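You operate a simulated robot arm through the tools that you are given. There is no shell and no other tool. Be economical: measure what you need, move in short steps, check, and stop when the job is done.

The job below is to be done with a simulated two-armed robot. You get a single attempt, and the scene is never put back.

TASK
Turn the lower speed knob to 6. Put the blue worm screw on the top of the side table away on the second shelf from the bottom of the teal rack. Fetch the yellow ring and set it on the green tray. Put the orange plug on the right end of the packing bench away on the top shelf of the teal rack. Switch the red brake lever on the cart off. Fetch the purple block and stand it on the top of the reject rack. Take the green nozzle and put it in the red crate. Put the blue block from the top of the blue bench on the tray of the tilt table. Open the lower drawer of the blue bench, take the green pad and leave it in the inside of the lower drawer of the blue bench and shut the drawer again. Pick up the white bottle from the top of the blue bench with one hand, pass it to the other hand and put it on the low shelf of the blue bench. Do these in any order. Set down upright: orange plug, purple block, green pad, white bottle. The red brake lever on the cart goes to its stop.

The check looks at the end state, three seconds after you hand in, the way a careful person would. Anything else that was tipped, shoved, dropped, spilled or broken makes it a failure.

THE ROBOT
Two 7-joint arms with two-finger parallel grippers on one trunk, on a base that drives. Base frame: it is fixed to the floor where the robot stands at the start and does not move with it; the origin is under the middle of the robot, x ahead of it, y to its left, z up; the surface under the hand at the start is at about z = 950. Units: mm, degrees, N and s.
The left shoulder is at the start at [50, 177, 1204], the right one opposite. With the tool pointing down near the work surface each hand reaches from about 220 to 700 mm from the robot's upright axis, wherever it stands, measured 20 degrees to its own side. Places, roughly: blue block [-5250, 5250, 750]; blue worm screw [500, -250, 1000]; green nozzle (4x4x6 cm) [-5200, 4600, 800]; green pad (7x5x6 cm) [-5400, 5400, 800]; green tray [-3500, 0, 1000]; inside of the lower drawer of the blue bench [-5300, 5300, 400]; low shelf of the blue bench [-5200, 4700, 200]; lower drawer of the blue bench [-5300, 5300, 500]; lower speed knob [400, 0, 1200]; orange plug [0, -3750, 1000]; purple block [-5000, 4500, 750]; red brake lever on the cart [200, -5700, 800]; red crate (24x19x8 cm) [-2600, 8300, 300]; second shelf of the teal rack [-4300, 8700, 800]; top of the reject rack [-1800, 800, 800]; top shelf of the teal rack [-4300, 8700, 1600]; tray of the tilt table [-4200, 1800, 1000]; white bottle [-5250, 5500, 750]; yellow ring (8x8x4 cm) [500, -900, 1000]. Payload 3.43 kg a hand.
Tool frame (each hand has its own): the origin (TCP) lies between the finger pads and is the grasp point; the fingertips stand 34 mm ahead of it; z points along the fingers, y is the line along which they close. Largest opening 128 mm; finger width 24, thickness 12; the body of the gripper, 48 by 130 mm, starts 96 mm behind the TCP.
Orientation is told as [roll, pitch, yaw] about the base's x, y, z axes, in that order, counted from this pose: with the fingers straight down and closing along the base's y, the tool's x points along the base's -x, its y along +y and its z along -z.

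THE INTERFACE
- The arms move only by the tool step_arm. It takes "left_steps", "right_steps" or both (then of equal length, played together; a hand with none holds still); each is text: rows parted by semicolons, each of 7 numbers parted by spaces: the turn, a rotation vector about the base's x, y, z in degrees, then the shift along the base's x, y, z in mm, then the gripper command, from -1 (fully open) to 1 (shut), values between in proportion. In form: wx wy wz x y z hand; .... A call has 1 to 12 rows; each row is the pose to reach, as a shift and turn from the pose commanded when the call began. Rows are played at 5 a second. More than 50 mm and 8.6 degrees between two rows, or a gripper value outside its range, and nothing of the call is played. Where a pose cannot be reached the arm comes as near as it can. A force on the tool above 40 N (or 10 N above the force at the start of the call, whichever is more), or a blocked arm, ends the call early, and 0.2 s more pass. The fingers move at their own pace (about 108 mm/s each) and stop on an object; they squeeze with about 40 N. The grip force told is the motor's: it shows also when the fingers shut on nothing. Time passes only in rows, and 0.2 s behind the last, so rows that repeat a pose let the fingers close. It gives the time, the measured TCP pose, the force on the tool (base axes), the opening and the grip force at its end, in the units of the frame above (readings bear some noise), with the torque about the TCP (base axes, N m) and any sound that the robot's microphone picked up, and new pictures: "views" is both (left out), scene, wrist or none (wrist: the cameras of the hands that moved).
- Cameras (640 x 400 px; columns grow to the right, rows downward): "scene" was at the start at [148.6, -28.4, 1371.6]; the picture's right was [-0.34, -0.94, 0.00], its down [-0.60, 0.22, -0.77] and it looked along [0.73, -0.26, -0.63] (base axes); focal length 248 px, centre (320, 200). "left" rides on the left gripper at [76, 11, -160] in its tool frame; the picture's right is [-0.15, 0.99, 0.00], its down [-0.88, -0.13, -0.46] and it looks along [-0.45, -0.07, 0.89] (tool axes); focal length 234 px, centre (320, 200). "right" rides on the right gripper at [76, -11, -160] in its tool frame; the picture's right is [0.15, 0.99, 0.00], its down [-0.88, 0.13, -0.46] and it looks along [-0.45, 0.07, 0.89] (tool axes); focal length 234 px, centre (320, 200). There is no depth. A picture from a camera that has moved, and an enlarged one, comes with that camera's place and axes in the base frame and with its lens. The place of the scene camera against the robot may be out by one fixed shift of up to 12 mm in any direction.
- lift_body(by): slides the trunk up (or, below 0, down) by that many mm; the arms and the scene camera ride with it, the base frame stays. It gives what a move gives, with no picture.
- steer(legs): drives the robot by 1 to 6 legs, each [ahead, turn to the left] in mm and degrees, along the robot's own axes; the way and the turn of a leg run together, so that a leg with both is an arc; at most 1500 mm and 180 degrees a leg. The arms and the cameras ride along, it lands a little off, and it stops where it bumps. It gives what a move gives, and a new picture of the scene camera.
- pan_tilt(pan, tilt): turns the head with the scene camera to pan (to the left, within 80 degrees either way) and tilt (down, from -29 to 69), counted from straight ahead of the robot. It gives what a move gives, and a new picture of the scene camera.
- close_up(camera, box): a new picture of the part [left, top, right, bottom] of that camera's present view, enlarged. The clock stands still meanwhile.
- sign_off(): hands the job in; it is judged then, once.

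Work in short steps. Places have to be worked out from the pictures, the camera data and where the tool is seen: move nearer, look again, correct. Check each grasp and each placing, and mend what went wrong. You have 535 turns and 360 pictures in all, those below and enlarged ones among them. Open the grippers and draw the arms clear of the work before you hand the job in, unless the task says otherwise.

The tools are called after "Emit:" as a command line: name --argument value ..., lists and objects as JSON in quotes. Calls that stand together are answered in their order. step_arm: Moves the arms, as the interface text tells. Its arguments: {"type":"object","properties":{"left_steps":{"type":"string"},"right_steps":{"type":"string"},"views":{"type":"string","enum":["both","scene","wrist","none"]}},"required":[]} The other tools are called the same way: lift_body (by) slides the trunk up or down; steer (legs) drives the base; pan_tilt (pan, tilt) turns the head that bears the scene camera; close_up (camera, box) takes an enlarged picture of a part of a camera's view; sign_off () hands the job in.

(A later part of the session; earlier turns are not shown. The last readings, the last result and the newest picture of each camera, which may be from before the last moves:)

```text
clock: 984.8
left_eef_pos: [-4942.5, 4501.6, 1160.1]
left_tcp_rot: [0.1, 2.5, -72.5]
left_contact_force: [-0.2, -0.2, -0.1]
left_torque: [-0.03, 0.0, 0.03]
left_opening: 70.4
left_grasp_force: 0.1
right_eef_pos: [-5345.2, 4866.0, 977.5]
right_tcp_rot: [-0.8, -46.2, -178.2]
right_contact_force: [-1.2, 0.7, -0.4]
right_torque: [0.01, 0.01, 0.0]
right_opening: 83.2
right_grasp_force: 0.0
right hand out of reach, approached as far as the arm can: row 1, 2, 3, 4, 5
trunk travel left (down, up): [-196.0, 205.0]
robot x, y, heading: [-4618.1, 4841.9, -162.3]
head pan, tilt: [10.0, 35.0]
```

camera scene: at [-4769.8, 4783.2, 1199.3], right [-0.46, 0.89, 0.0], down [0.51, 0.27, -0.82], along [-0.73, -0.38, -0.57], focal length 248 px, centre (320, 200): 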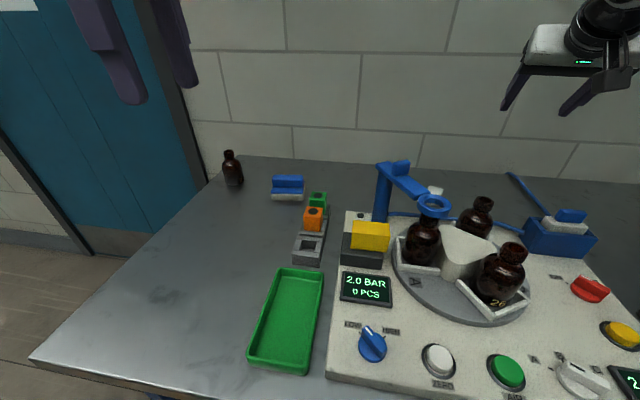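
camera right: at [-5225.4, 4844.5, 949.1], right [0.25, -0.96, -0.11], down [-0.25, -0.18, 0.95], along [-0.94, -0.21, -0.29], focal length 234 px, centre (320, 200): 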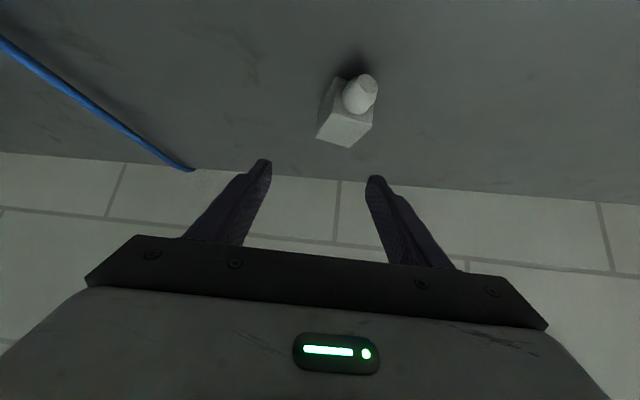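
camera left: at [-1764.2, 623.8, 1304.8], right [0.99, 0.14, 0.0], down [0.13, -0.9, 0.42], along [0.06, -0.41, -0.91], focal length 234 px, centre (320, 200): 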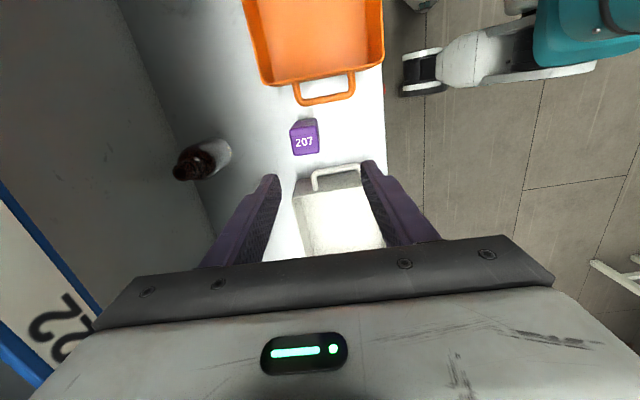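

The arm only works with the hand pointing straight or inward. Approaching from the right (yaw ≈-127°) passes beside the rear bottle. I raise, turn back, and re-orient.

Emit:
step_arm --right_steps "0 0 0 10 10 45 -0.3; 0 0 0 20 20 88 -0.3" --views "none"

Emit:
steer --legs '[[0, 7.5], [12, 0]]'

Emit:
step_arm --right_steps "0 0 8 8 5 0 -0.3; 0 0 16 16 12 0 -0.3; 0 0 24 24 20 0 -0.3; 0 0 32 30 30 0 -0.3; 0 0 40 36 40 0 -0.3; 0 0 44 40 48 0 -0.3" --views "none"

```text
clock: 985.4
left_eef_pos: [-4942.5, 4501.4, 1160.7]
left_tcp_rot: [0.2, 2.5, -72.5]
left_contact_force: [0.1, -0.3, 0.8]
left_torque: [0.0, -0.01, 0.0]
left_opening: 70.4
left_grasp_force: 0.0
right_eef_pos: [-5322.6, 4887.5, 1064.8]
right_tcp_rot: [-0.9, -46.1, -178.1]
right_contact_force: [0.5, -0.7, -0.1]
right_torque: [0.01, -0.03, 0.0]
right_opening: 83.4
right_grasp_force: 0.0
trunk travel left (down, up): [-196.0, 205.0]
robot x, y, heading: [-4625.8, 4844.7, -162.3]
head pan, tilt: [10.0, 35.0]
```

```text
clock: 986.8
left_eef_pos: [-4906.7, 4458.5, 1160.6]
left_tcp_rot: [0.2, 2.6, -64.9]
left_contact_force: [-0.2, -0.1, -0.7]
left_torque: [0.03, -0.03, 0.0]
left_opening: 70.5
left_grasp_force: 0.1
right_eef_pos: [-5333.4, 4790.7, 1065.1]
right_tcp_rot: [-0.9, -46.1, -170.8]
right_contact_force: [-0.4, 0.0, -0.3]
right_torque: [0.02, 0.0, 0.01]
right_opening: 83.3
right_grasp_force: 0.0
trunk travel left (down, up): [-196.0, 205.0]
robot x, y, heading: [-4633.9, 4840.3, -155.0]
head pan, tilt: [10.0, 35.0]
camera scene: at [-4771.7, 4759.1, 1199.2], right [-0.57, 0.82, 0.0], down [0.47, 0.33, -0.82], along [-0.67, -0.47, -0.57], focal length 248 px, centre (320, 200)
```

scene: 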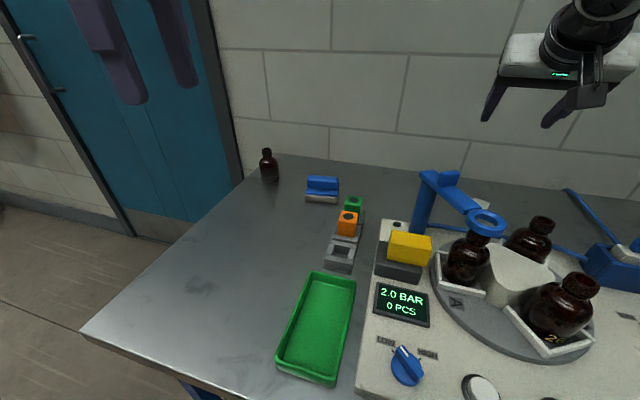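

```text
clock: 988.2
left_eef_pos: [-4908.0, 4459.2, 1159.7]
left_tcp_rot: [0.2, 2.5, -65.0]
left_contact_force: [-0.2, 0.6, -0.7]
left_torque: [0.0, -0.01, 0.01]
left_opening: 70.7
left_grasp_force: 0.0
right_eef_pos: [-5294.1, 4839.2, 1066.8]
right_tcp_rot: [-0.9, -46.2, -126.6]
right_contact_force: [0.0, -0.2, 0.4]
right_torque: [-0.03, 0.01, 0.04]
right_opening: 83.0
right_grasp_force: 0.0
trunk travel left (down, up): [-196.0, 205.0]
robot x, y, heading: [-4632.5, 4837.9, -155.1]
head pan, tilt: [10.0, 35.0]
```

Emit:
step_arm --right_steps "-4.8 3.6 0 -20 0 -20 -0.3; -9.6 7.2 0 -40 5 -50 -0.3; -9.6 7.2 0 -55 8 -95 -0.3; -9.6 7.2 0 -65 11 -140 -0.3; -9.6 7.2 0 -65 11 -180 -0.3" --views "wrist"

```text
clock: 989.4
left_eef_pos: [-4906.5, 4458.4, 1161.2]
left_tcp_rot: [0.2, 2.5, -64.9]
left_contact_force: [-0.9, 0.2, 0.5]
left_torque: [0.01, 0.02, -0.01]
left_opening: 70.5
left_grasp_force: 0.0
right_eef_pos: [-5360.0, 4850.2, 885.8]
right_tcp_rot: [-1.1, -58.3, -126.6]
right_contact_force: [-0.9, 0.0, 2.3]
right_torque: [0.38, -0.25, 0.01]
right_opening: 83.1
right_grasp_force: 0.0
trunk travel left (down, up): [-196.0, 205.0]
robot x, y, heading: [-4634.0, 4838.7, -155.0]
head pan, tilt: [10.0, 35.0]
camera right: at [-5261.1, 4995.8, 906.8], right [0.83, -0.54, -0.13], down [0.07, -0.15, 0.99], along [-0.55, -0.83, -0.09], focal length 234 px, centre (320, 200)
```

right: 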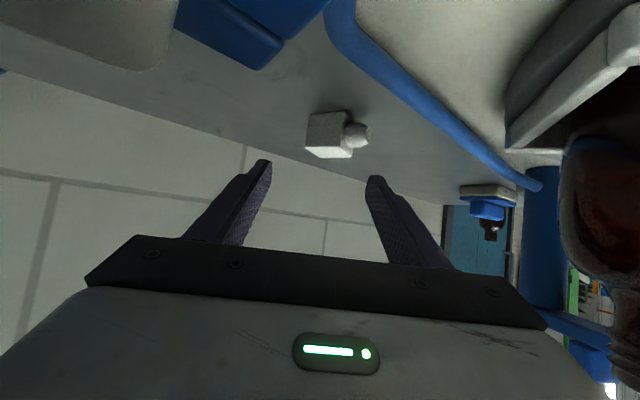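

The nozzle is clearly in view, its axis across the fingers (≈60 mm long). I advance ~65 mm and close on it.

Emit:
step_arm --right_steps "0 0 0 -7 -16 -14 -0.3; 0 0 0 -14 -32 -28 -0.3; 0 0 0 -20 -46 -42 -0.3; 0 0 0 -20 -46 -42 0; 0 0 0 -20 -46 -42 0.4; 0 0 0 -20 -46 -42 0.4" --views "wrist"

```text
clock: 989.8
left_eef_pos: [-4905.8, 4458.5, 1161.9]
left_tcp_rot: [0.0, 2.6, -65.1]
left_contact_force: [0.3, 0.5, -0.5]
left_torque: [0.01, 0.01, 0.01]
left_opening: 70.2
left_grasp_force: 0.0
right_eef_pos: [-5362.2, 4844.5, 885.1]
right_tcp_rot: [-1.3, -58.6, -126.7]
right_contact_force: [17.6, 9.1, 19.9]
right_torque: [2.82, -1.68, -1.96]
right_opening: 83.1
right_grasp_force: 0.1
trunk travel left (down, up): [-196.0, 205.0]
robot x, y, heading: [-4634.5, 4836.6, -154.9]
head pan, tilt: [10.0, 35.0]
stopped in row 1 (right hand): the force on the tool passed its limit at 50 N (the readings are from after the stop); the commanded pose is now the measured one
camera right: at [-5263.1, 4989.4, 905.7], right [0.83, -0.54, -0.14], down [0.07, -0.14, 0.99], along [-0.56, -0.83, -0.08], focal length 234 px, centre (320, 200)
```

right: 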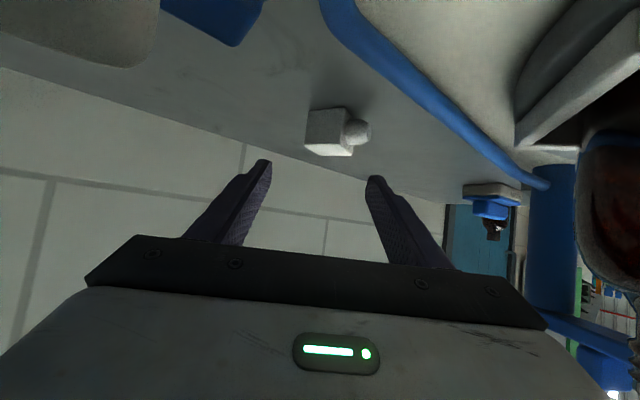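

The camera mount presses on the blue valve unit. I back off slightly and use yaw -136°, midway between bottle and valve.

Emit:
step_arm --right_steps "0 0 0 4 8 12 -0.3; 0 0 -5 8 2 30 -0.3; 0 0 -9.5 13 -2 30 -0.3; 0 0 -9.5 13 -2 -4 -0.3; 0 0 -9.5 1 -15 -16 -0.3; 0 0 -9.5 -12 -28 -28 -0.3; 0 0 -9.5 -22 -37 -38 -0.3" --views "none"

```text
clock: 991.4
left_eef_pos: [-4908.0, 4457.8, 1160.6]
left_tcp_rot: [0.2, 2.5, -65.0]
left_contact_force: [-1.0, 0.2, -0.1]
left_torque: [-0.02, -0.02, -0.02]
left_opening: 70.2
left_grasp_force: 0.1
right_eef_pos: [-5387.7, 4806.1, 841.4]
right_tcp_rot: [-1.3, -58.3, -136.3]
right_contact_force: [-0.2, 0.4, 1.0]
right_torque: [0.02, 0.02, 0.0]
right_opening: 82.9
right_grasp_force: 0.1
trunk travel left (down, up): [-196.0, 205.0]
robot x, y, heading: [-4632.1, 4839.6, -154.9]
head pan, tilt: [10.0, 35.0]
```

Reached with no contact. Close on the nozzle and look.

Emit:
step_arm --right_steps "0 0 0 0 0 0 0; 0 0 0 0 0 0 0.3; 0 0 0 0 0 0 0.6; 0 0 0 0 0 0 0.6" --views "wrist"

```text
clock: 992.4
left_eef_pos: [-4908.6, 4459.2, 1159.8]
left_tcp_rot: [0.2, 2.5, -65.1]
left_contact_force: [0.0, 0.4, 0.5]
left_torque: [-0.02, -0.03, 0.0]
left_opening: 70.2
left_grasp_force: 0.1
right_eef_pos: [-5386.9, 4805.9, 841.3]
right_tcp_rot: [-1.2, -58.3, -136.2]
right_contact_force: [0.0, -0.5, -0.3]
right_torque: [0.0, 0.02, 0.01]
right_opening: 51.9
right_grasp_force: 40.0
trunk travel left (down, up): [-196.0, 205.0]
robot x, y, heading: [-4635.9, 4841.0, -155.4]
head pan, tilt: [10.0, 35.0]
camera right: at [-5265.2, 4933.4, 862.5], right [0.73, -0.67, -0.14], down [0.04, -0.15, 0.99], along [-0.69, -0.72, -0.09], focal length 234 px, centre (320, 200)
```

right: 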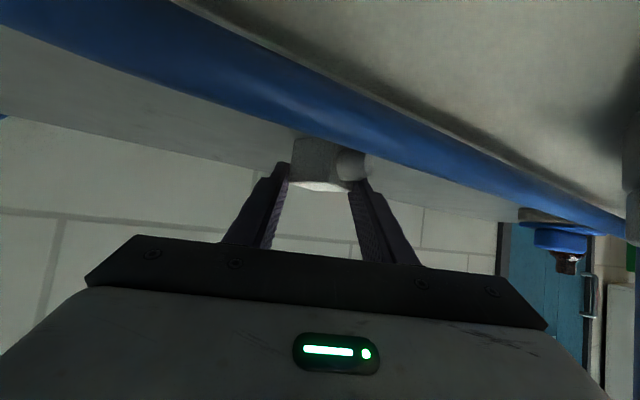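

Nozzle gripped (52 mm). Withdraw along the approach axis, then rise.

Emit:
step_arm --right_steps "0 0 0 0 0 12 0.8; 0 0 0 12 12 28 0.8; 0 0 0 25 25 50 0.8; 0 0 0 37 37 80 0.8; 0 0 0 40 40 120 0.8; 0 0 0 45 45 160 0.8; 0 0 0 50 50 200 0.8" --views "wrist"

```text
clock: 994.0
left_eef_pos: [-4906.9, 4458.0, 1159.5]
left_tcp_rot: [0.2, 2.5, -65.2]
left_contact_force: [0.1, -0.6, 0.2]
left_torque: [0.01, 0.03, -0.02]
left_opening: 70.5
left_grasp_force: 0.0
right_eef_pos: [-5336.4, 4856.3, 1043.7]
right_tcp_rot: [-1.3, -58.3, -136.2]
right_contact_force: [-0.2, 0.6, -1.1]
right_torque: [0.05, -0.01, 0.0]
right_opening: 52.0
right_grasp_force: 39.9
trunk travel left (down, up): [-196.0, 205.0]
robot x, y, heading: [-4633.9, 4841.3, -154.9]
head pan, tilt: [10.0, 35.0]
camera right: at [-5214.2, 4983.4, 1063.4], right [0.73, -0.67, -0.14], down [0.04, -0.15, 0.99], along [-0.69, -0.72, -0.09], focal length 234 px, centre (320, 200)
```

right: 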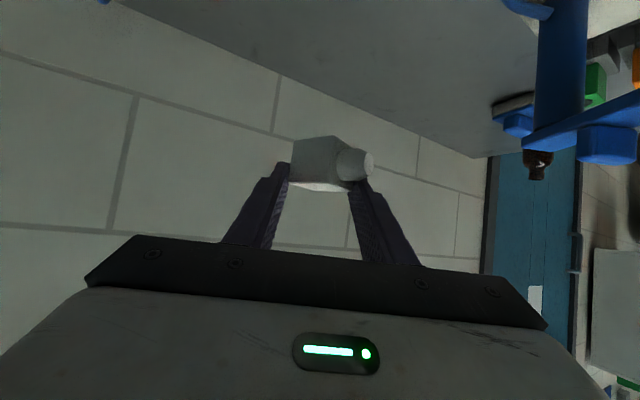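

Now I carry the nozzle to the free right part of the bench to set it down and regrasp it properly. First pull in and drive there.

Emit:
step_arm --right_steps "0 0 0 35 20 20 0.8; 0 0 0 70 40 40 0.8; 0 0 0 105 60 60 0.8" --views "none"

Emit:
steer --legs '[[-250, 0], [0, -77], [460, 0], [0, 70]]'

```text
clock: 994.8
left_eef_pos: [-4907.1, 4458.5, 1161.4]
left_tcp_rot: [0.1, 2.5, -65.1]
left_contact_force: [-0.5, -0.1, 0.9]
left_torque: [0.0, -0.02, -0.01]
left_opening: 70.4
left_grasp_force: 0.1
right_eef_pos: [-5229.9, 4915.9, 1102.5]
right_tcp_rot: [-1.2, -58.2, -136.3]
right_contact_force: [-0.2, 0.0, -1.2]
right_torque: [0.01, 0.03, 0.02]
right_opening: 51.8
right_grasp_force: 40.5
trunk travel left (down, up): [-196.0, 205.0]
robot x, y, heading: [-4634.4, 4837.7, -155.2]
head pan, tilt: [10.0, 35.0]
```

```text
clock: 1005.3
left_eef_pos: [-5008.5, 4964.9, 1160.2]
left_tcp_rot: [0.2, 2.6, -72.1]
left_contact_force: [0.4, -0.1, 0.1]
left_torque: [0.01, -0.01, -0.02]
left_opening: 70.7
left_grasp_force: 0.0
right_eef_pos: [-5274.3, 5459.1, 1103.7]
right_tcp_rot: [-1.2, -58.3, -143.3]
right_contact_force: [0.0, -0.1, -1.0]
right_torque: [0.01, -0.02, 0.01]
right_opening: 51.9
right_grasp_force: 39.9
trunk travel left (down, up): [-196.0, 205.0]
robot x, y, heading: [-4687.8, 5307.7, -162.1]
head pan, tilt: [10.0, 35.0]
camera scene: at [-4836.0, 5247.9, 1199.3], right [-0.47, 0.88, 0.0], down [0.51, 0.27, -0.82], along [-0.72, -0.38, -0.57], focal length 248 px, centre (320, 200)
```

scene: 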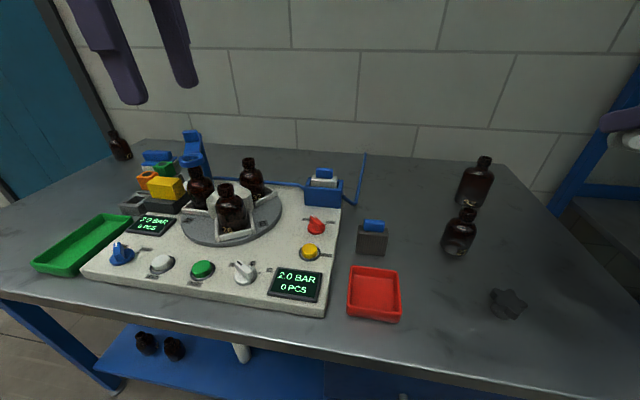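

Lower the nozzle onto the free bench area ≈[-5340,5455] and release.

Emit:
step_arm --right_steps "0 0 0 -22 -1 -40 0.8; 0 0 0 -44 -2 -80 0.8; 0 0 0 -66 -4 -120 0.8; 0 0 0 -66 -4 -168 0.8; 0 0 0 -66 -4 -215 0.8; 0 0 0 -66 -4 -245 0.8; 0 0 0 -66 -4 -255 0.8; 0 0 0 -66 -4 -260 0.8; 0 0 0 -66 -4 -263 0.8" --views "none"

Emit:
step_arm --right_steps "0 0 0 0 0 0 0.2; 0 0 0 0 0 0 -0.1; 0 0 0 0 0 0 -0.3; 0 0 0 25 19 20 -0.3; 0 0 0 50 37 50 -0.3; 0 0 0 70 52 90 -0.3; 0 0 0 80 60 135 -0.3" --views "wrist"

```text
clock: 1007.3
left_eef_pos: [-5008.3, 4965.5, 1159.7]
left_tcp_rot: [0.2, 2.5, -72.1]
left_contact_force: [-0.1, 0.7, 0.2]
left_torque: [0.02, 0.01, 0.03]
left_opening: 70.4
left_grasp_force: 0.2
right_eef_pos: [-5339.8, 5456.2, 841.8]
right_tcp_rot: [-1.4, -58.5, -143.0]
right_contact_force: [0.1, 1.6, 5.8]
right_torque: [-0.05, -0.05, -0.02]
right_opening: 52.0
right_grasp_force: 40.1
trunk travel left (down, up): [-196.0, 205.0]
robot x, y, heading: [-4687.5, 5308.5, -162.3]
head pan, tilt: [10.0, 35.0]
```

```text
clock: 1008.9
left_eef_pos: [-5008.5, 4966.0, 1159.8]
left_tcp_rot: [0.3, 2.5, -72.1]
left_contact_force: [-0.3, 0.2, -0.5]
left_torque: [0.0, -0.01, 0.0]
left_opening: 70.3
left_grasp_force: 0.1
right_eef_pos: [-5259.3, 5514.5, 976.5]
right_tcp_rot: [-1.2, -58.2, -143.2]
right_contact_force: [-0.4, 0.0, 0.5]
right_torque: [0.0, 0.02, -0.01]
right_opening: 83.3
right_grasp_force: 0.0
trunk travel left (down, up): [-196.0, 205.0]
robot x, y, heading: [-4691.8, 5309.9, -162.0]
head pan, tilt: [10.0, 35.0]
camera right: at [-5122.2, 5626.6, 995.6], right [0.64, -0.76, -0.14], down [0.02, -0.16, 0.99], along [-0.77, -0.63, -0.08], focal length 234 px, centre (320, 200)
```

right: 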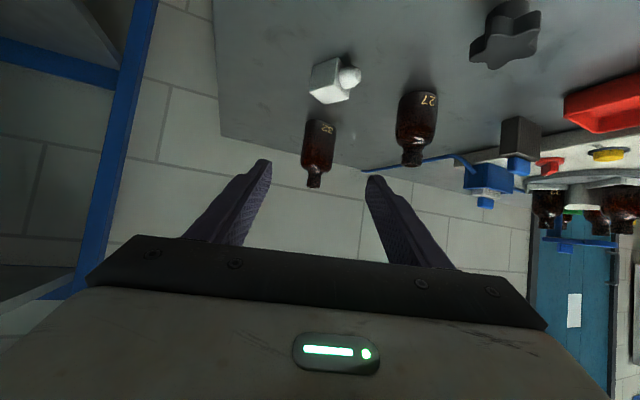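

The nozzle lies at ≈[-5348,5450] with its spigot toward +x (azimuth ≈-3°). I turn the hand vertical with yaw 177° and move above it.

Emit:
step_arm --right_steps "5 -6.6 0 0 0 15 -0.3; 10 -13.2 0 0 0 30 -0.3; 15 -19.8 0 0 0 45 -0.3; 20 -26.5 0 0 0 60 -0.3; 25 -33 0 0 0 75 -0.3; 30 -39.7 0 0 0 90 -0.3; 34.9 -46.3 0 0 0 100 -0.3" --views "none"

Emit:
step_arm --right_steps "0 0 -8 -15 -10 0 -0.3; 0 0 -16 -32 -22 0 -0.3; 0 0 -24 -50 -35 0 -0.3; 0 0 -32 -68 -48 0 -0.3; 0 0 -40 -84 -60 -10 -0.3; 0 0 -40 -88 -64 -50 -0.3; 0 0 -40 -88 -64 -95 -0.3" --views "wrist"

```text
clock: 1010.5
left_eef_pos: [-5007.4, 4965.7, 1159.6]
left_tcp_rot: [0.2, 2.5, -72.0]
left_contact_force: [0.0, -1.0, 0.3]
left_torque: [0.01, -0.02, -0.03]
left_opening: 70.6
left_grasp_force: 0.1
right_eef_pos: [-5261.3, 5516.2, 1073.9]
right_tcp_rot: [-1.4, -0.3, -143.2]
right_contact_force: [-1.1, 0.1, 0.0]
right_torque: [-0.01, 0.01, -0.02]
right_opening: 83.5
right_grasp_force: 0.0
trunk travel left (down, up): [-196.0, 205.0]
robot x, y, heading: [-4691.8, 5312.6, -162.0]
head pan, tilt: [10.0, 35.0]
```

```text
clock: 1012.1
left_eef_pos: [-5008.0, 4965.9, 1160.3]
left_tcp_rot: [0.2, 2.5, -72.0]
left_contact_force: [-0.1, 0.1, -0.2]
left_torque: [-0.02, 0.0, -0.01]
left_opening: 70.3
left_grasp_force: 0.0
right_eef_pos: [-5349.1, 5681.2, 1031.9]
right_tcp_rot: [-1.3, -0.2, 176.8]
right_contact_force: [-0.4, 0.9, 1.0]
right_torque: [-0.04, -0.03, -0.04]
right_opening: 83.0
right_grasp_force: 0.0
right hand out of reach, approached as far as the arm can: row 1, 2, 3, 4, 5, 6, 7
trunk travel left (down, up): [-196.0, 205.0]
robot x, y, heading: [-4690.2, 5311.2, -162.0]
head pan, tilt: [10.0, 35.0]
camera right: at [-5271.6, 5684.7, 1191.7], right [0.09, -1.0, -0.02], down [-0.89, -0.09, 0.46], along [-0.46, -0.02, -0.89], focal length 234 px, centre (320, 200)
```

right: 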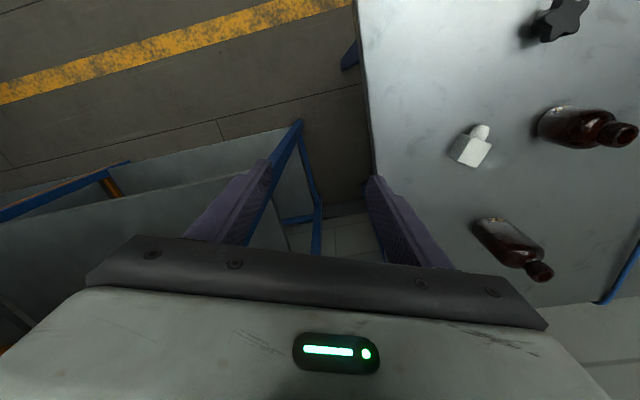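

The right arm can't take that yaw here. The left hand can (its mirror case). I tuck the right hand, rotate the left to yaw ≈155° relative, and move to the right so the nozzle is on my left.

Emit:
step_arm --right_steps "0 0 8 35 -10 20 -0.3; 0 0 16 70 -20 40 -0.3; 0 0 24 105 -35 60 -0.3; 0 0 32 140 -50 80 -0.3; 0 0 38 170 -65 100 -0.3; 0 0 38 200 -80 120 -0.3; 0 0 38 230 -95 140 -0.3; 0 0 38 230 -95 140 -0.3; 0 0 38 230 -95 140 -0.3; 0 0 38 230 -95 140 -0.3; 0 0 38 230 -95 140 -0.3; 0 0 38 230 -95 140 -0.3" --left_steps "0 0 -8.4 0 0 0 0; 0 0 -16.8 0 0 0 0; 0 0 -25.2 0 0 0 0; 0 0 -33.6 0 0 0 0; 0 0 -42 0 0 0 0; 0 0 -50.4 0 0 0 0; 0 0 -58.8 0 0 0 0; 0 0 -67.2 0 0 0 0; 0 0 -75.6 0 0 0 0; 0 0 -84 0 0 0 0; 0 0 -92.4 0 0 0 0; 0 0 -100.8 0 0 0 0" --views "none"

Emit:
step_arm --left_steps "0 0 -8.4 0 0 0 0; 0 0 -16.8 0 0 0 0; 0 0 -25.2 0 0 0 0; 0 0 -32 0 0 0 0" --views "none"

Emit:
steer --legs '[[-170, 0], [0, -69.3], [600, 0], [0, 69.3]]'

```text
clock: 1014.7
left_eef_pos: [-4997.5, 4963.1, 1147.3]
left_tcp_rot: [0.2, 2.3, -173.0]
left_contact_force: [-0.2, 0.1, -0.4]
left_torque: [-0.01, 0.01, 0.0]
left_opening: 64.3
left_grasp_force: 0.0
left hand out of reach, approached as far as the arm can: row 3, 4, 5, 6, 7, 8, 9, 10, 11, 12
right_eef_pos: [-5120.3, 5587.4, 1175.2]
right_tcp_rot: [-1.4, -0.2, -145.0]
right_contact_force: [0.3, 0.4, 0.6]
right_torque: [0.03, 0.02, 0.01]
right_opening: 83.6
right_grasp_force: 0.0
trunk travel left (down, up): [-196.0, 205.0]
robot x, y, heading: [-4691.5, 5312.4, -162.1]
head pan, tilt: [10.0, 35.0]
```

```text
clock: 1015.7
left_eef_pos: [-4989.2, 4983.7, 1125.5]
left_tcp_rot: [0.3, 2.3, 155.1]
left_contact_force: [-0.5, -0.8, 0.6]
left_torque: [0.02, 0.02, 0.01]
left_opening: 64.2
left_grasp_force: 0.1
left hand out of reach, approached as far as the arm can: row 3, 4
right_eef_pos: [-5120.1, 5586.8, 1175.1]
right_tcp_rot: [-1.4, -0.4, -145.1]
right_contact_force: [-1.0, -0.1, -0.3]
right_torque: [0.0, -0.04, 0.01]
right_opening: 83.5
right_grasp_force: 0.1
trunk travel left (down, up): [-196.0, 205.0]
robot x, y, heading: [-4690.2, 5310.3, -162.2]
head pan, tilt: [10.0, 35.0]
```

```text
clock: 1026.2
left_eef_pos: [-5199.5, 5503.7, 1125.0]
left_tcp_rot: [0.3, 2.4, 155.6]
left_contact_force: [0.0, 0.6, -0.2]
left_torque: [0.0, -0.05, 0.0]
left_opening: 64.2
left_grasp_force: 0.0
right_eef_pos: [-5334.5, 6107.9, 1174.0]
right_tcp_rot: [-1.3, -0.2, -144.7]
right_contact_force: [-0.2, 0.1, -0.3]
right_torque: [0.03, 0.0, 0.02]
right_opening: 83.2
right_grasp_force: 0.1
trunk travel left (down, up): [-196.0, 205.0]
robot x, y, heading: [-4901.7, 5827.5, -161.7]
head pan, tilt: [10.0, 35.0]
camera scene: at [-5048.3, 5769.0, 1199.3], right [-0.47, 0.88, 0.0], down [0.51, 0.27, -0.82], along [-0.72, -0.39, -0.57], focal length 248 px, centre (320, 200)
```

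scene: 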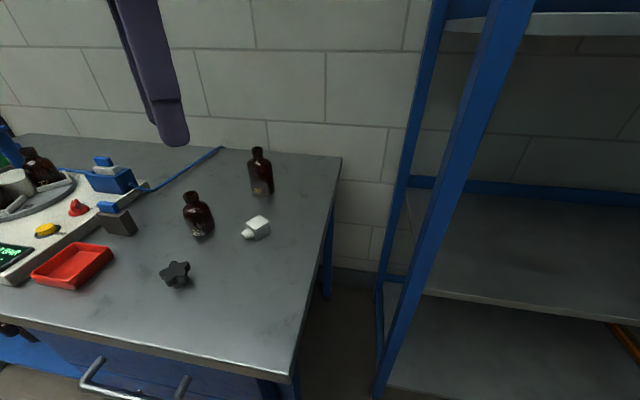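

Nozzle ≈[-5357,5444]. Bring the left hand above it.

Emit:
step_arm --left_steps "0 0 3 -40 -15 -10 -0.3; 0 0 6 -80 -30 -30 -0.3; 0 0 8 -120 -45 -60 -0.3; 0 0 8 -157 -58 -90 -0.3; 0 0 8 -157 -58 -135 -0.3" --views "wrist"

```text
refused: row 3 steps farther than a row can; nothing moved
```

Emit:
step_arm --left_steps "0 0 3 -38 -14 -10 -0.3; 0 0 6 -76 -28 -25 -0.3; 0 0 8 -114 -42 -45 -0.3; 0 0 8 -150 -56 -70 -0.3; 0 0 8 -157 -58 -110 -0.3; 0 0 8 -157 -58 -140 -0.3" --views "wrist"

```text
clock: 1027.6
left_eef_pos: [-5322.8, 5457.5, 977.6]
left_tcp_rot: [0.3, 2.5, 163.9]
left_contact_force: [-0.1, -0.3, 0.9]
left_torque: [-0.03, -0.01, 0.01]
left_opening: 82.9
left_grasp_force: 0.0
left hand out of reach, approached as far as the arm can: row 1, 2, 3, 4, 5, 6
right_eef_pos: [-5335.0, 6106.4, 1174.8]
right_tcp_rot: [-1.4, -0.2, -144.7]
right_contact_force: [-0.4, 0.3, -0.2]
right_torque: [0.02, 0.02, 0.01]
right_opening: 83.2
right_grasp_force: 0.1
trunk travel left (down, up): [-196.0, 205.0]
robot x, y, heading: [-4907.0, 5832.6, -161.7]
head pan, tilt: [10.0, 35.0]
camera left: at [-5260.7, 5428.8, 1141.6], right [-0.42, -0.91, 0.0], down [-0.83, 0.38, 0.42], along [-0.38, 0.17, -0.91], focal length 234 px, centre (320, 200)
```

left: 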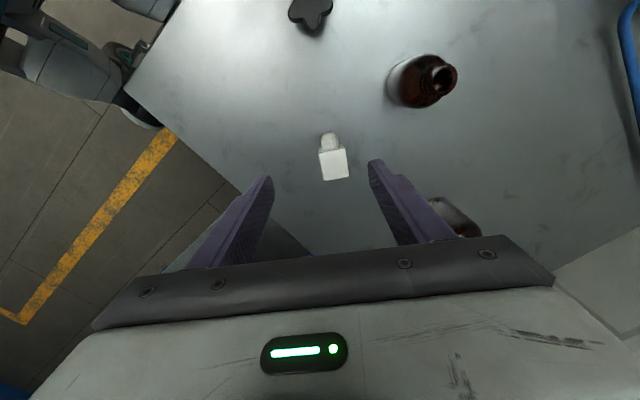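

The axis is aligned with the fingers. Shift (-24,-11) while descending.

Emit:
step_arm --left_steps "0 0 2 -10 -5 -35 -0.3; 0 0 3 -20 -9 -70 -0.3; 0 0 3 -25 -12 -105 -0.3; 0 0 3 -25 -12 -130 -0.3" --views "none"

```text
clock: 1028.6
left_eef_pos: [-5338.7, 5447.2, 847.7]
left_tcp_rot: [0.3, 2.3, 166.7]
left_contact_force: [0.2, 0.2, -0.7]
left_torque: [0.05, -0.02, 0.0]
left_opening: 83.4
left_grasp_force: 0.1
left hand out of reach, approached as far as the arm can: row 2, 3, 4
right_eef_pos: [-5336.0, 6107.1, 1174.3]
right_tcp_rot: [-1.3, -0.3, -144.7]
right_contact_force: [-0.2, 0.1, -0.7]
right_torque: [-0.03, 0.02, 0.0]
right_opening: 83.3
right_grasp_force: 0.0
trunk travel left (down, up): [-196.0, 205.0]
robot x, y, heading: [-4903.1, 5833.5, -161.7]
head pan, tilt: [10.0, 35.0]
```

Within 8 mm of the cube's centre. Close and lift.

Emit:
step_arm --left_steps "0 0 0 0 0 0 0.1; 0 0 0 0 0 0 0.6; 0 0 0 0 0 0 0.8; 0 0 0 0 0 0 0.8; 0 0 0 0 0 35 0.8; 0 0 0 10 5 80 0.8; 0 0 0 40 15 115 0.8; 0 0 0 75 28 145 0.8; 0 0 0 110 42 175 0.8" --views "wrist"

```text
clock: 1030.6
left_eef_pos: [-5228.3, 5489.0, 1024.5]
left_tcp_rot: [0.1, 2.5, 166.6]
left_contact_force: [-0.7, 1.3, -0.5]
left_torque: [0.01, 0.02, 0.01]
left_opening: 34.7
left_grasp_force: 39.6
right_eef_pos: [-5334.8, 6107.9, 1175.0]
right_tcp_rot: [-1.4, -0.4, -144.7]
right_contact_force: [1.5, -0.6, 0.1]
right_torque: [0.02, 0.0, 0.02]
right_opening: 83.0
right_grasp_force: 0.1
trunk travel left (down, up): [-196.0, 205.0]
robot x, y, heading: [-4903.6, 5831.9, -161.6]
head pan, tilt: [10.0, 35.0]
camera left: at [-5163.3, 5462.9, 1188.4], right [-0.37, -0.93, 0.0], down [-0.84, 0.34, 0.42], along [-0.39, 0.16, -0.91], focal length 234 px, centre (320, 200)
```

left: 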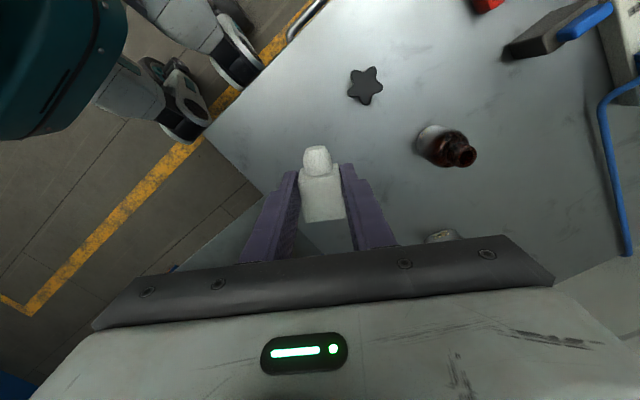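

Gripped face-to-face (35 mm), spigot toward the camera side — so pitching the hand to horizontal will point it down. I rotate yaw forward, then pitch.

Emit:
step_arm --left_steps "0 0 7 0 0 10 0.8; 0 0 14 0 0 20 0.8; 0 0 21 0 0 30 0.8; 0 0 28 0 0 40 0.8" --views "none"

Emit:
step_arm --left_steps "-2.1 7.9 0 -11 -4 0 0.8; -4.2 15.8 0 -22 -7 0 0.8; -6.2 23.7 0 -33 -11 0 0.8; -8.3 31.7 0 -45 -15 0 0.8; -10.4 39.6 0 -56 -18 0 0.8; -12.4 47.5 0 -67 -22 0 0.8; -14.5 55.4 0 -78 -26 0 0.8; -16.6 63.3 0 -90 -30 0 0.8; -18.7 71.3 0 -101 -33 0 0.8; -20.7 79.2 0 -112 -37 0 0.8; -22.8 87.1 0 -123 -41 0 0.8" --views "none"

```text
clock: 1031.6
left_eef_pos: [-5229.7, 5488.9, 1064.3]
left_tcp_rot: [0.2, 2.5, -165.3]
left_contact_force: [-0.6, 0.1, 0.0]
left_torque: [-0.02, -0.01, -0.02]
left_opening: 34.8
left_grasp_force: 39.9
right_eef_pos: [-5336.2, 6106.0, 1174.3]
right_tcp_rot: [-1.3, -0.3, -144.7]
right_contact_force: [0.0, 0.1, -0.2]
right_torque: [-0.01, 0.02, -0.01]
right_opening: 83.4
right_grasp_force: 0.0
trunk travel left (down, up): [-196.0, 205.0]
robot x, y, heading: [-4901.3, 5831.4, -162.0]
head pan, tilt: [10.0, 35.0]
```

```text
clock: 1034.0
left_eef_pos: [-5348.8, 5448.2, 1063.5]
left_tcp_rot: [-0.3, -84.9, -164.9]
left_contact_force: [-0.3, -0.2, -0.6]
left_torque: [-0.01, -0.01, 0.01]
left_opening: 34.5
left_grasp_force: 39.8
left hand out of reach, approached as far as the arm can: row 11
right_eef_pos: [-5334.5, 6108.3, 1175.0]
right_tcp_rot: [-1.4, -0.3, -144.7]
right_contact_force: [0.0, -0.5, -0.7]
right_torque: [-0.01, 0.0, -0.01]
right_opening: 83.2
right_grasp_force: 0.0
trunk travel left (down, up): [-196.0, 205.0]
robot x, y, heading: [-4906.6, 5832.2, -161.7]
head pan, tilt: [10.0, 35.0]
```

Now drive to bring the nozzle in front of the ring (≈[-5131,4798]).

Emit:
steer --legs '[[-200, 0], [0, 86], [690, 0], [0, -86]]'

Emit:
step_arm --left_steps "-0.4 1.2 0 0 0 0 0.8; -0.7 2.5 0 0 0 0 0.8" --views "wrist"

```text
clock: 1046.4
left_eef_pos: [-4988.0, 4845.1, 1064.0]
left_tcp_rot: [1.0, -84.9, -166.6]
left_contact_force: [-0.6, -0.2, -0.8]
left_torque: [0.02, -0.02, 0.01]
left_opening: 34.4
left_grasp_force: 40.0
right_eef_pos: [-4969.3, 5502.9, 1174.3]
right_tcp_rot: [-1.4, -0.3, -145.3]
right_contact_force: [0.6, -0.3, 0.5]
right_torque: [-0.03, 0.0, 0.0]
right_opening: 83.3
right_grasp_force: 0.1
trunk travel left (down, up): [-196.0, 205.0]
robot x, y, heading: [-4540.1, 5222.6, -162.1]
head pan, tilt: [10.0, 35.0]
camera scene: at [-4684.9, 5161.9, 1199.3], right [-0.47, 0.89, 0.0], down [0.51, 0.27, -0.82], along [-0.72, -0.38, -0.57], focal length 248 px, centre (320, 200)
```

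scene: 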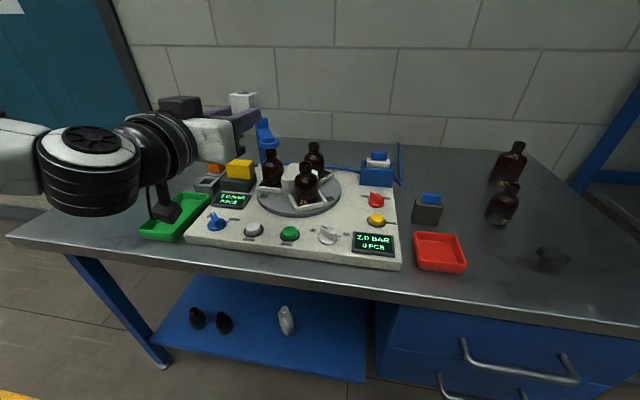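

```text
clock: 1047.0
left_eef_pos: [-4987.0, 4843.6, 1064.9]
left_tcp_rot: [3.3, -86.2, -168.9]
left_contact_force: [0.1, -0.1, -1.5]
left_torque: [0.01, -0.03, 0.01]
left_opening: 34.8
left_grasp_force: 40.1
right_eef_pos: [-4968.5, 5503.1, 1174.1]
right_tcp_rot: [-1.3, -0.3, -145.3]
right_contact_force: [0.0, -0.1, -0.2]
right_torque: [-0.01, -0.02, 0.02]
right_opening: 83.2
right_grasp_force: 0.0
trunk travel left (down, up): [-196.0, 205.0]
robot x, y, heading: [-4538.6, 5224.0, -162.4]
head pan, tilt: [10.0, 35.0]
camera left: at [-4825.0, 4874.1, 1000.3], right [0.24, -0.96, 0.15], down [0.35, 0.23, 0.91], along [-0.91, -0.16, 0.39], focal length 234 px, centre (320, 200)
```

left: 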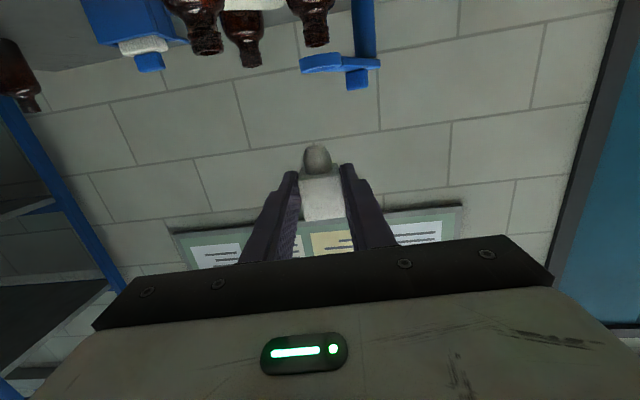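

Spigot points down and the ring is at ≈[-5131,4793,960]. I drive 125 mm ahead to bring the nozzle above it.

Emit:
steer --legs '[[125, 0]]'

Emit:
step_arm --left_steps "0.2 0.9 0 0 0 -12 0.8; 0.2 0.9 0 0 0 -25 0.8; 0.2 0.9 0 0 0 -40 0.8" --views "wrist"

```text
clock: 1048.2
left_eef_pos: [-5105.3, 4807.3, 1062.9]
left_tcp_rot: [2.5, -86.0, -168.1]
left_contact_force: [-0.2, 0.0, -0.4]
left_torque: [-0.03, 0.0, -0.02]
left_opening: 34.7
left_grasp_force: 40.3
right_eef_pos: [-5086.5, 5464.4, 1173.9]
right_tcp_rot: [-1.4, -0.4, -145.3]
right_contact_force: [0.4, 0.2, 0.3]
right_torque: [0.03, -0.01, -0.03]
right_opening: 83.3
right_grasp_force: 0.1
trunk travel left (down, up): [-196.0, 205.0]
robot x, y, heading: [-4655.8, 5186.8, -162.2]
head pan, tilt: [10.0, 35.0]
camera scene: at [-4803.1, 5124.0, 1199.2], right [-0.47, 0.89, 0.0], down [0.51, 0.27, -0.82], along [-0.72, -0.38, -0.57], focal length 248 px, centre (320, 200)
```

scene: 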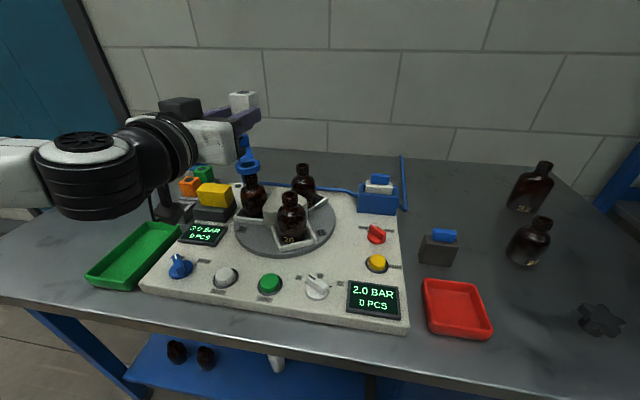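

```text
clock: 1049.0
left_eef_pos: [-5101.4, 4805.8, 1061.4]
left_tcp_rot: [-2.9, -86.2, -162.7]
left_contact_force: [0.2, -0.2, 0.6]
left_torque: [-0.05, -0.03, -0.01]
left_opening: 34.8
left_grasp_force: 39.8
left hand out of reach, approached as far as the arm can: row 1, 2, 3
right_eef_pos: [-5086.4, 5464.6, 1174.5]
right_tcp_rot: [-1.4, -0.2, -145.3]
right_contact_force: [-0.3, 0.2, -0.5]
right_torque: [-0.02, -0.01, 0.01]
right_opening: 83.2
right_grasp_force: 0.1
trunk travel left (down, up): [-196.0, 205.0]
robot x, y, heading: [-4652.8, 5186.1, -161.9]
head pan, tilt: [10.0, 35.0]
camera left: at [-4939.7, 4836.9, 997.2], right [0.24, -0.96, 0.14], down [0.35, 0.22, 0.91], along [-0.9, -0.16, 0.39], focal length 234 px, centre (320, 200)
```

left: 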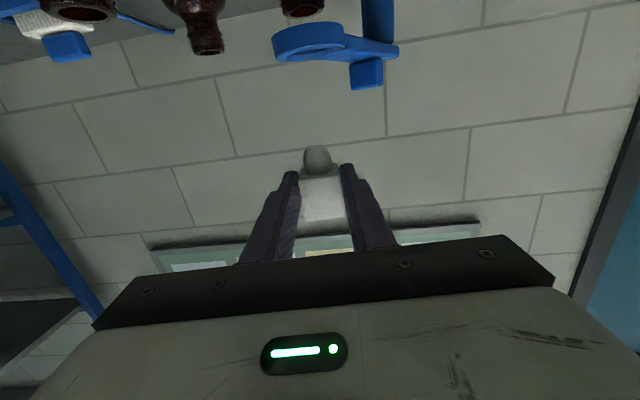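

The spigot axis (≈[-5126,4800]) is nearly over the ring (≈[-5122,4797]). The arm can't go lower, so I lower the trunk 52 mm and look closely.

Emit:
lift_body --by -52

Emit:
close_up --camera "left" --box '[220, 60, 420, 240]'

```text
clock: 1050.0
left_eef_pos: [-5102.4, 4807.8, 1008.9]
left_tcp_rot: [-3.8, -86.3, -161.9]
left_contact_force: [-0.5, 0.5, 0.0]
left_torque: [0.03, -0.04, -0.02]
left_opening: 34.9
left_grasp_force: 39.7
right_eef_pos: [-5086.1, 5465.1, 1121.9]
right_tcp_rot: [-1.4, -0.3, -145.4]
right_contact_force: [0.8, -0.2, 0.1]
right_torque: [0.04, 0.0, 0.01]
right_opening: 83.3
right_grasp_force: 0.1
trunk travel left (down, up): [-144.0, 257.0]
robot x, y, heading: [-4654.5, 5186.9, -162.2]
head pan, tilt: [10.0, 35.0]
```

```text
2.22 times, centred on (320, 150) of left
camera zoom: at [-4939.8, 4836.9, 945.0], right [0.24, -0.96, 0.14], down [0.35, 0.22, 0.91], along [-0.9, -0.16, 0.39], focal length 520 px, centre (320, 311)
```

zoom: 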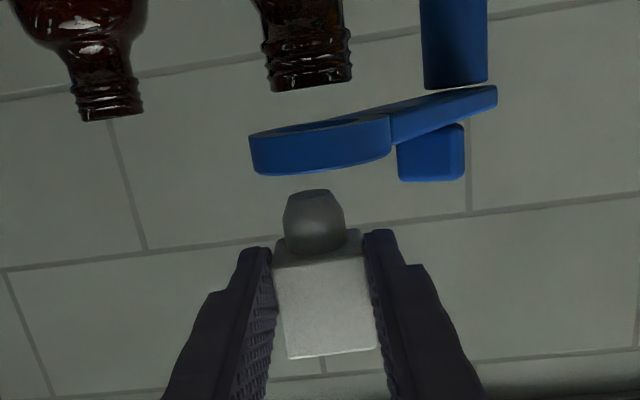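

Lateral alignment is within 2 mm. I nudge 1.5 mm and lower the trunk 14 mm, checking force and view.

Emit:
step_arm --left_steps "0 0 0 1 -1.6 0 0.8" --views "none"

Emit:
lift_body --by -14

Emit:
close_up --camera "left" --box '[220, 60, 420, 240]'

```text
clock: 1050.4
left_eef_pos: [-5102.3, 4805.9, 1010.4]
left_tcp_rot: [-3.9, -86.3, -161.9]
left_contact_force: [-0.3, 0.0, -0.5]
left_torque: [0.0, -0.05, -0.01]
left_opening: 34.6
left_grasp_force: 40.0
right_eef_pos: [-5086.5, 5464.9, 1122.9]
right_tcp_rot: [-1.3, -0.4, -145.2]
right_contact_force: [0.3, 0.3, -0.9]
right_torque: [0.03, -0.01, 0.04]
right_opening: 83.3
right_grasp_force: 0.1
trunk travel left (down, up): [-144.0, 257.0]
robot x, y, heading: [-4656.9, 5183.2, -162.3]
head pan, tilt: [10.0, 35.0]
```

```text
clock: 1051.0
left_eef_pos: [-5100.7, 4806.2, 997.7]
left_tcp_rot: [-3.8, -86.5, -161.8]
left_contact_force: [0.0, -0.7, 5.8]
left_torque: [-0.04, 0.24, 0.04]
left_opening: 34.7
left_grasp_force: 39.2
right_eef_pos: [-5086.2, 5465.9, 1108.7]
right_tcp_rot: [-1.4, -0.3, -145.2]
right_contact_force: [-0.7, -0.2, 0.1]
right_torque: [-0.01, 0.01, 0.02]
right_opening: 82.9
right_grasp_force: 0.2
trunk travel left (down, up): [-130.0, 271.0]
robot x, y, heading: [-4659.9, 5186.4, -162.0]
head pan, tilt: [10.0, 35.0]
```

```text
2.22 times, centred on (320, 150) of left
camera zoom: at [-4938.9, 4835.3, 932.1], right [0.24, -0.96, 0.14], down [0.36, 0.22, 0.91], along [-0.9, -0.16, 0.4], focal length 520 px, centre (320, 311)
```

zoom: 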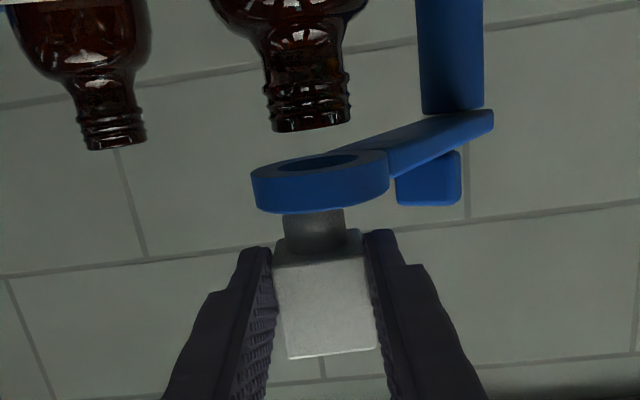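

Slight contact (6 N) on the far side: the spigot is a few mm too far. I raise 6 mm, shift 6 mm back toward me, and lower again.

Emit:
lift_body --by 7

Emit:
step_arm --left_steps "0 0 0 3 1 0 0.8; 0 0 0 6.5 1.5 0 0.8; 0 0 0 6.5 1.5 0 0.8" --views "none"

Emit:
lift_body --by -13

```text
clock: 1051.6
left_eef_pos: [-5100.4, 4805.9, 1001.8]
left_tcp_rot: [-3.7, -86.2, -162.1]
left_contact_force: [0.1, 0.4, 0.1]
left_torque: [0.01, -0.03, -0.02]
left_opening: 34.7
left_grasp_force: 40.3
right_eef_pos: [-5086.2, 5464.5, 1115.1]
right_tcp_rot: [-1.5, -0.4, -145.3]
right_contact_force: [-1.0, 0.3, -0.3]
right_torque: [-0.02, -0.01, 0.0]
right_opening: 83.2
right_grasp_force: 0.0
trunk travel left (down, up): [-137.0, 264.0]
robot x, y, heading: [-4656.3, 5189.1, -162.3]
head pan, tilt: [10.0, 35.0]
```

```text
clock: 1052.4
left_eef_pos: [-5094.2, 4806.3, 1001.7]
left_tcp_rot: [-3.9, -86.2, -161.9]
left_contact_force: [0.4, 0.2, -0.3]
left_torque: [-0.03, -0.01, 0.0]
left_opening: 34.6
left_grasp_force: 39.6
right_eef_pos: [-5086.5, 5464.9, 1114.7]
right_tcp_rot: [-1.4, -0.3, -145.2]
right_contact_force: [0.4, -0.3, 0.8]
right_torque: [0.0, -0.01, 0.03]
right_opening: 83.0
right_grasp_force: 0.1
trunk travel left (down, up): [-137.0, 264.0]
robot x, y, heading: [-4657.7, 5182.7, -162.4]
head pan, tilt: [10.0, 35.0]
```

```text
clock: 1053.0
left_eef_pos: [-5095.2, 4806.0, 988.2]
left_tcp_rot: [-4.0, -86.3, -161.8]
left_contact_force: [1.4, -1.7, -0.3]
left_torque: [-0.06, -0.03, 0.09]
left_opening: 34.5
left_grasp_force: 40.1
right_eef_pos: [-5086.0, 5464.3, 1102.9]
right_tcp_rot: [-1.4, -0.3, -145.4]
right_contact_force: [-0.5, -0.8, 0.6]
right_torque: [-0.02, -0.02, 0.02]
right_opening: 83.2
right_grasp_force: 0.0
trunk travel left (down, up): [-124.0, 277.0]
robot x, y, heading: [-4657.2, 5187.0, -162.2]
head pan, tilt: [10.0, 35.0]
```

No vertical contact now at 10 mm lower — it's entering. Check once.

Emit:
close_up --camera "left" --box '[220, 60, 420, 240]'

```text
2.22 times, centred on (320, 150) of left
camera zoom: at [-4932.2, 4836.4, 925.0], right [0.24, -0.96, 0.14], down [0.35, 0.22, 0.91], along [-0.9, -0.17, 0.39], focal length 520 px, centre (320, 311)
```

zoom: 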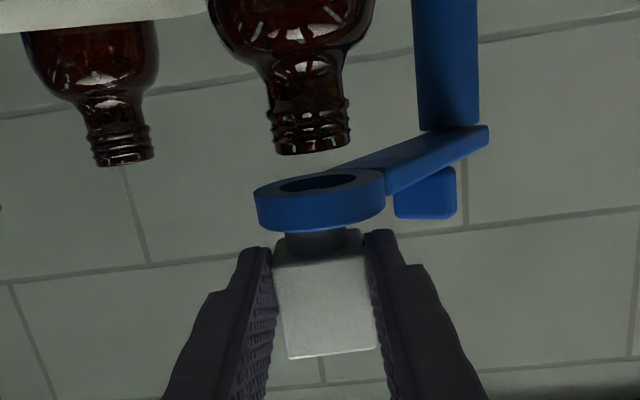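

The spigot is in the ring; ~5 mm to go. Lower until it seats.

Emit:
lift_body --by -4

Emit:
lift_body --by -3

```text
clock: 1053.5
left_eef_pos: [-5095.0, 4805.8, 987.0]
left_tcp_rot: [-4.4, -86.5, -161.2]
left_contact_force: [3.9, -4.1, 6.2]
left_torque: [-0.11, 0.14, 0.14]
left_opening: 34.8
left_grasp_force: 39.6
right_eef_pos: [-5084.6, 5464.8, 1098.4]
right_tcp_rot: [-1.4, -0.3, -145.3]
right_contact_force: [0.0, -0.3, 1.2]
right_torque: [-0.04, 0.03, -0.03]
right_opening: 83.1
right_grasp_force: 0.0
trunk travel left (down, up): [-120.0, 281.0]
robot x, y, heading: [-4659.0, 5186.6, -162.2]
head pan, tilt: [10.0, 35.0]
```

```text
clock: 1054.0
left_eef_pos: [-5092.8, 4806.1, 982.5]
left_tcp_rot: [-4.3, -86.3, -161.3]
left_contact_force: [8.9, -6.1, 3.4]
left_torque: [-0.24, -0.02, 0.34]
left_opening: 34.6
left_grasp_force: 40.2
right_eef_pos: [-5085.5, 5465.6, 1095.8]
right_tcp_rot: [-1.5, -0.2, -145.3]
right_contact_force: [-0.2, -0.7, -0.5]
right_torque: [-0.04, -0.02, -0.03]
right_opening: 83.0
right_grasp_force: 0.1
trunk travel left (down, up): [-117.0, 284.0]
robot x, y, heading: [-4659.8, 5184.0, -162.1]
head pan, tilt: [10.0, 35.0]
```

Seated (light side load). Open the fingers and withdraw straight back.

Emit:
step_arm --left_steps "0 0 0 0 0 0 0.3; 0 0 0 0 0 0 0.1; 0 0 0 10 3 0 0; 0 0 0 40 12 0 0; 0 0 0 80 25 5 0; 0 0 0 115 36 10 0" --views "none"

Emit:
close_up --camera "scene" --box '[140, 80, 360, 260]'

```text
clock: 1055.4
left_eef_pos: [-5057.8, 4818.8, 1019.0]
left_tcp_rot: [-3.6, -86.1, -162.0]
left_contact_force: [0.3, 0.4, -0.2]
left_torque: [0.0, 0.01, 0.01]
left_opening: 63.8
left_grasp_force: 0.0
left hand out of reach, approached as far as the arm can: row 4, 5, 6
right_eef_pos: [-5086.5, 5466.1, 1095.9]
right_tcp_rot: [-1.4, -0.3, -145.2]
right_contact_force: [0.4, -0.2, 0.0]
right_torque: [0.0, -0.05, -0.01]
right_opening: 83.3
right_grasp_force: 0.0
trunk travel left (down, up): [-117.0, 284.0]
robot x, y, heading: [-4654.7, 5189.5, -162.3]
head pan, tilt: [10.0, 35.0]
```

```text
2.22 times, centred on (250, 170) of scene
camera zoom: at [-4802.7, 5124.2, 1120.3], right [-0.47, 0.89, 0.0], down [0.51, 0.27, -0.82], along [-0.72, -0.38, -0.57], focal length 551 px, centre (476, 267)
```

zoom: 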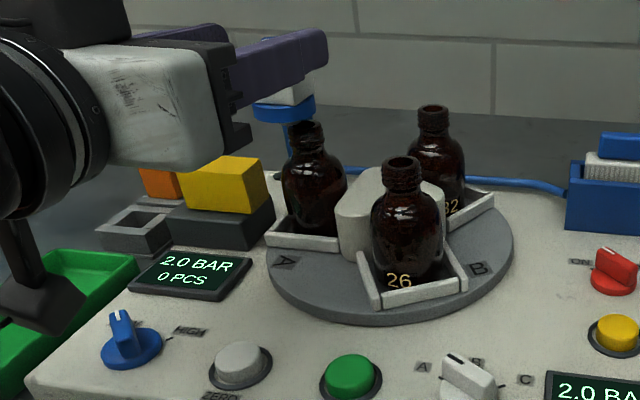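

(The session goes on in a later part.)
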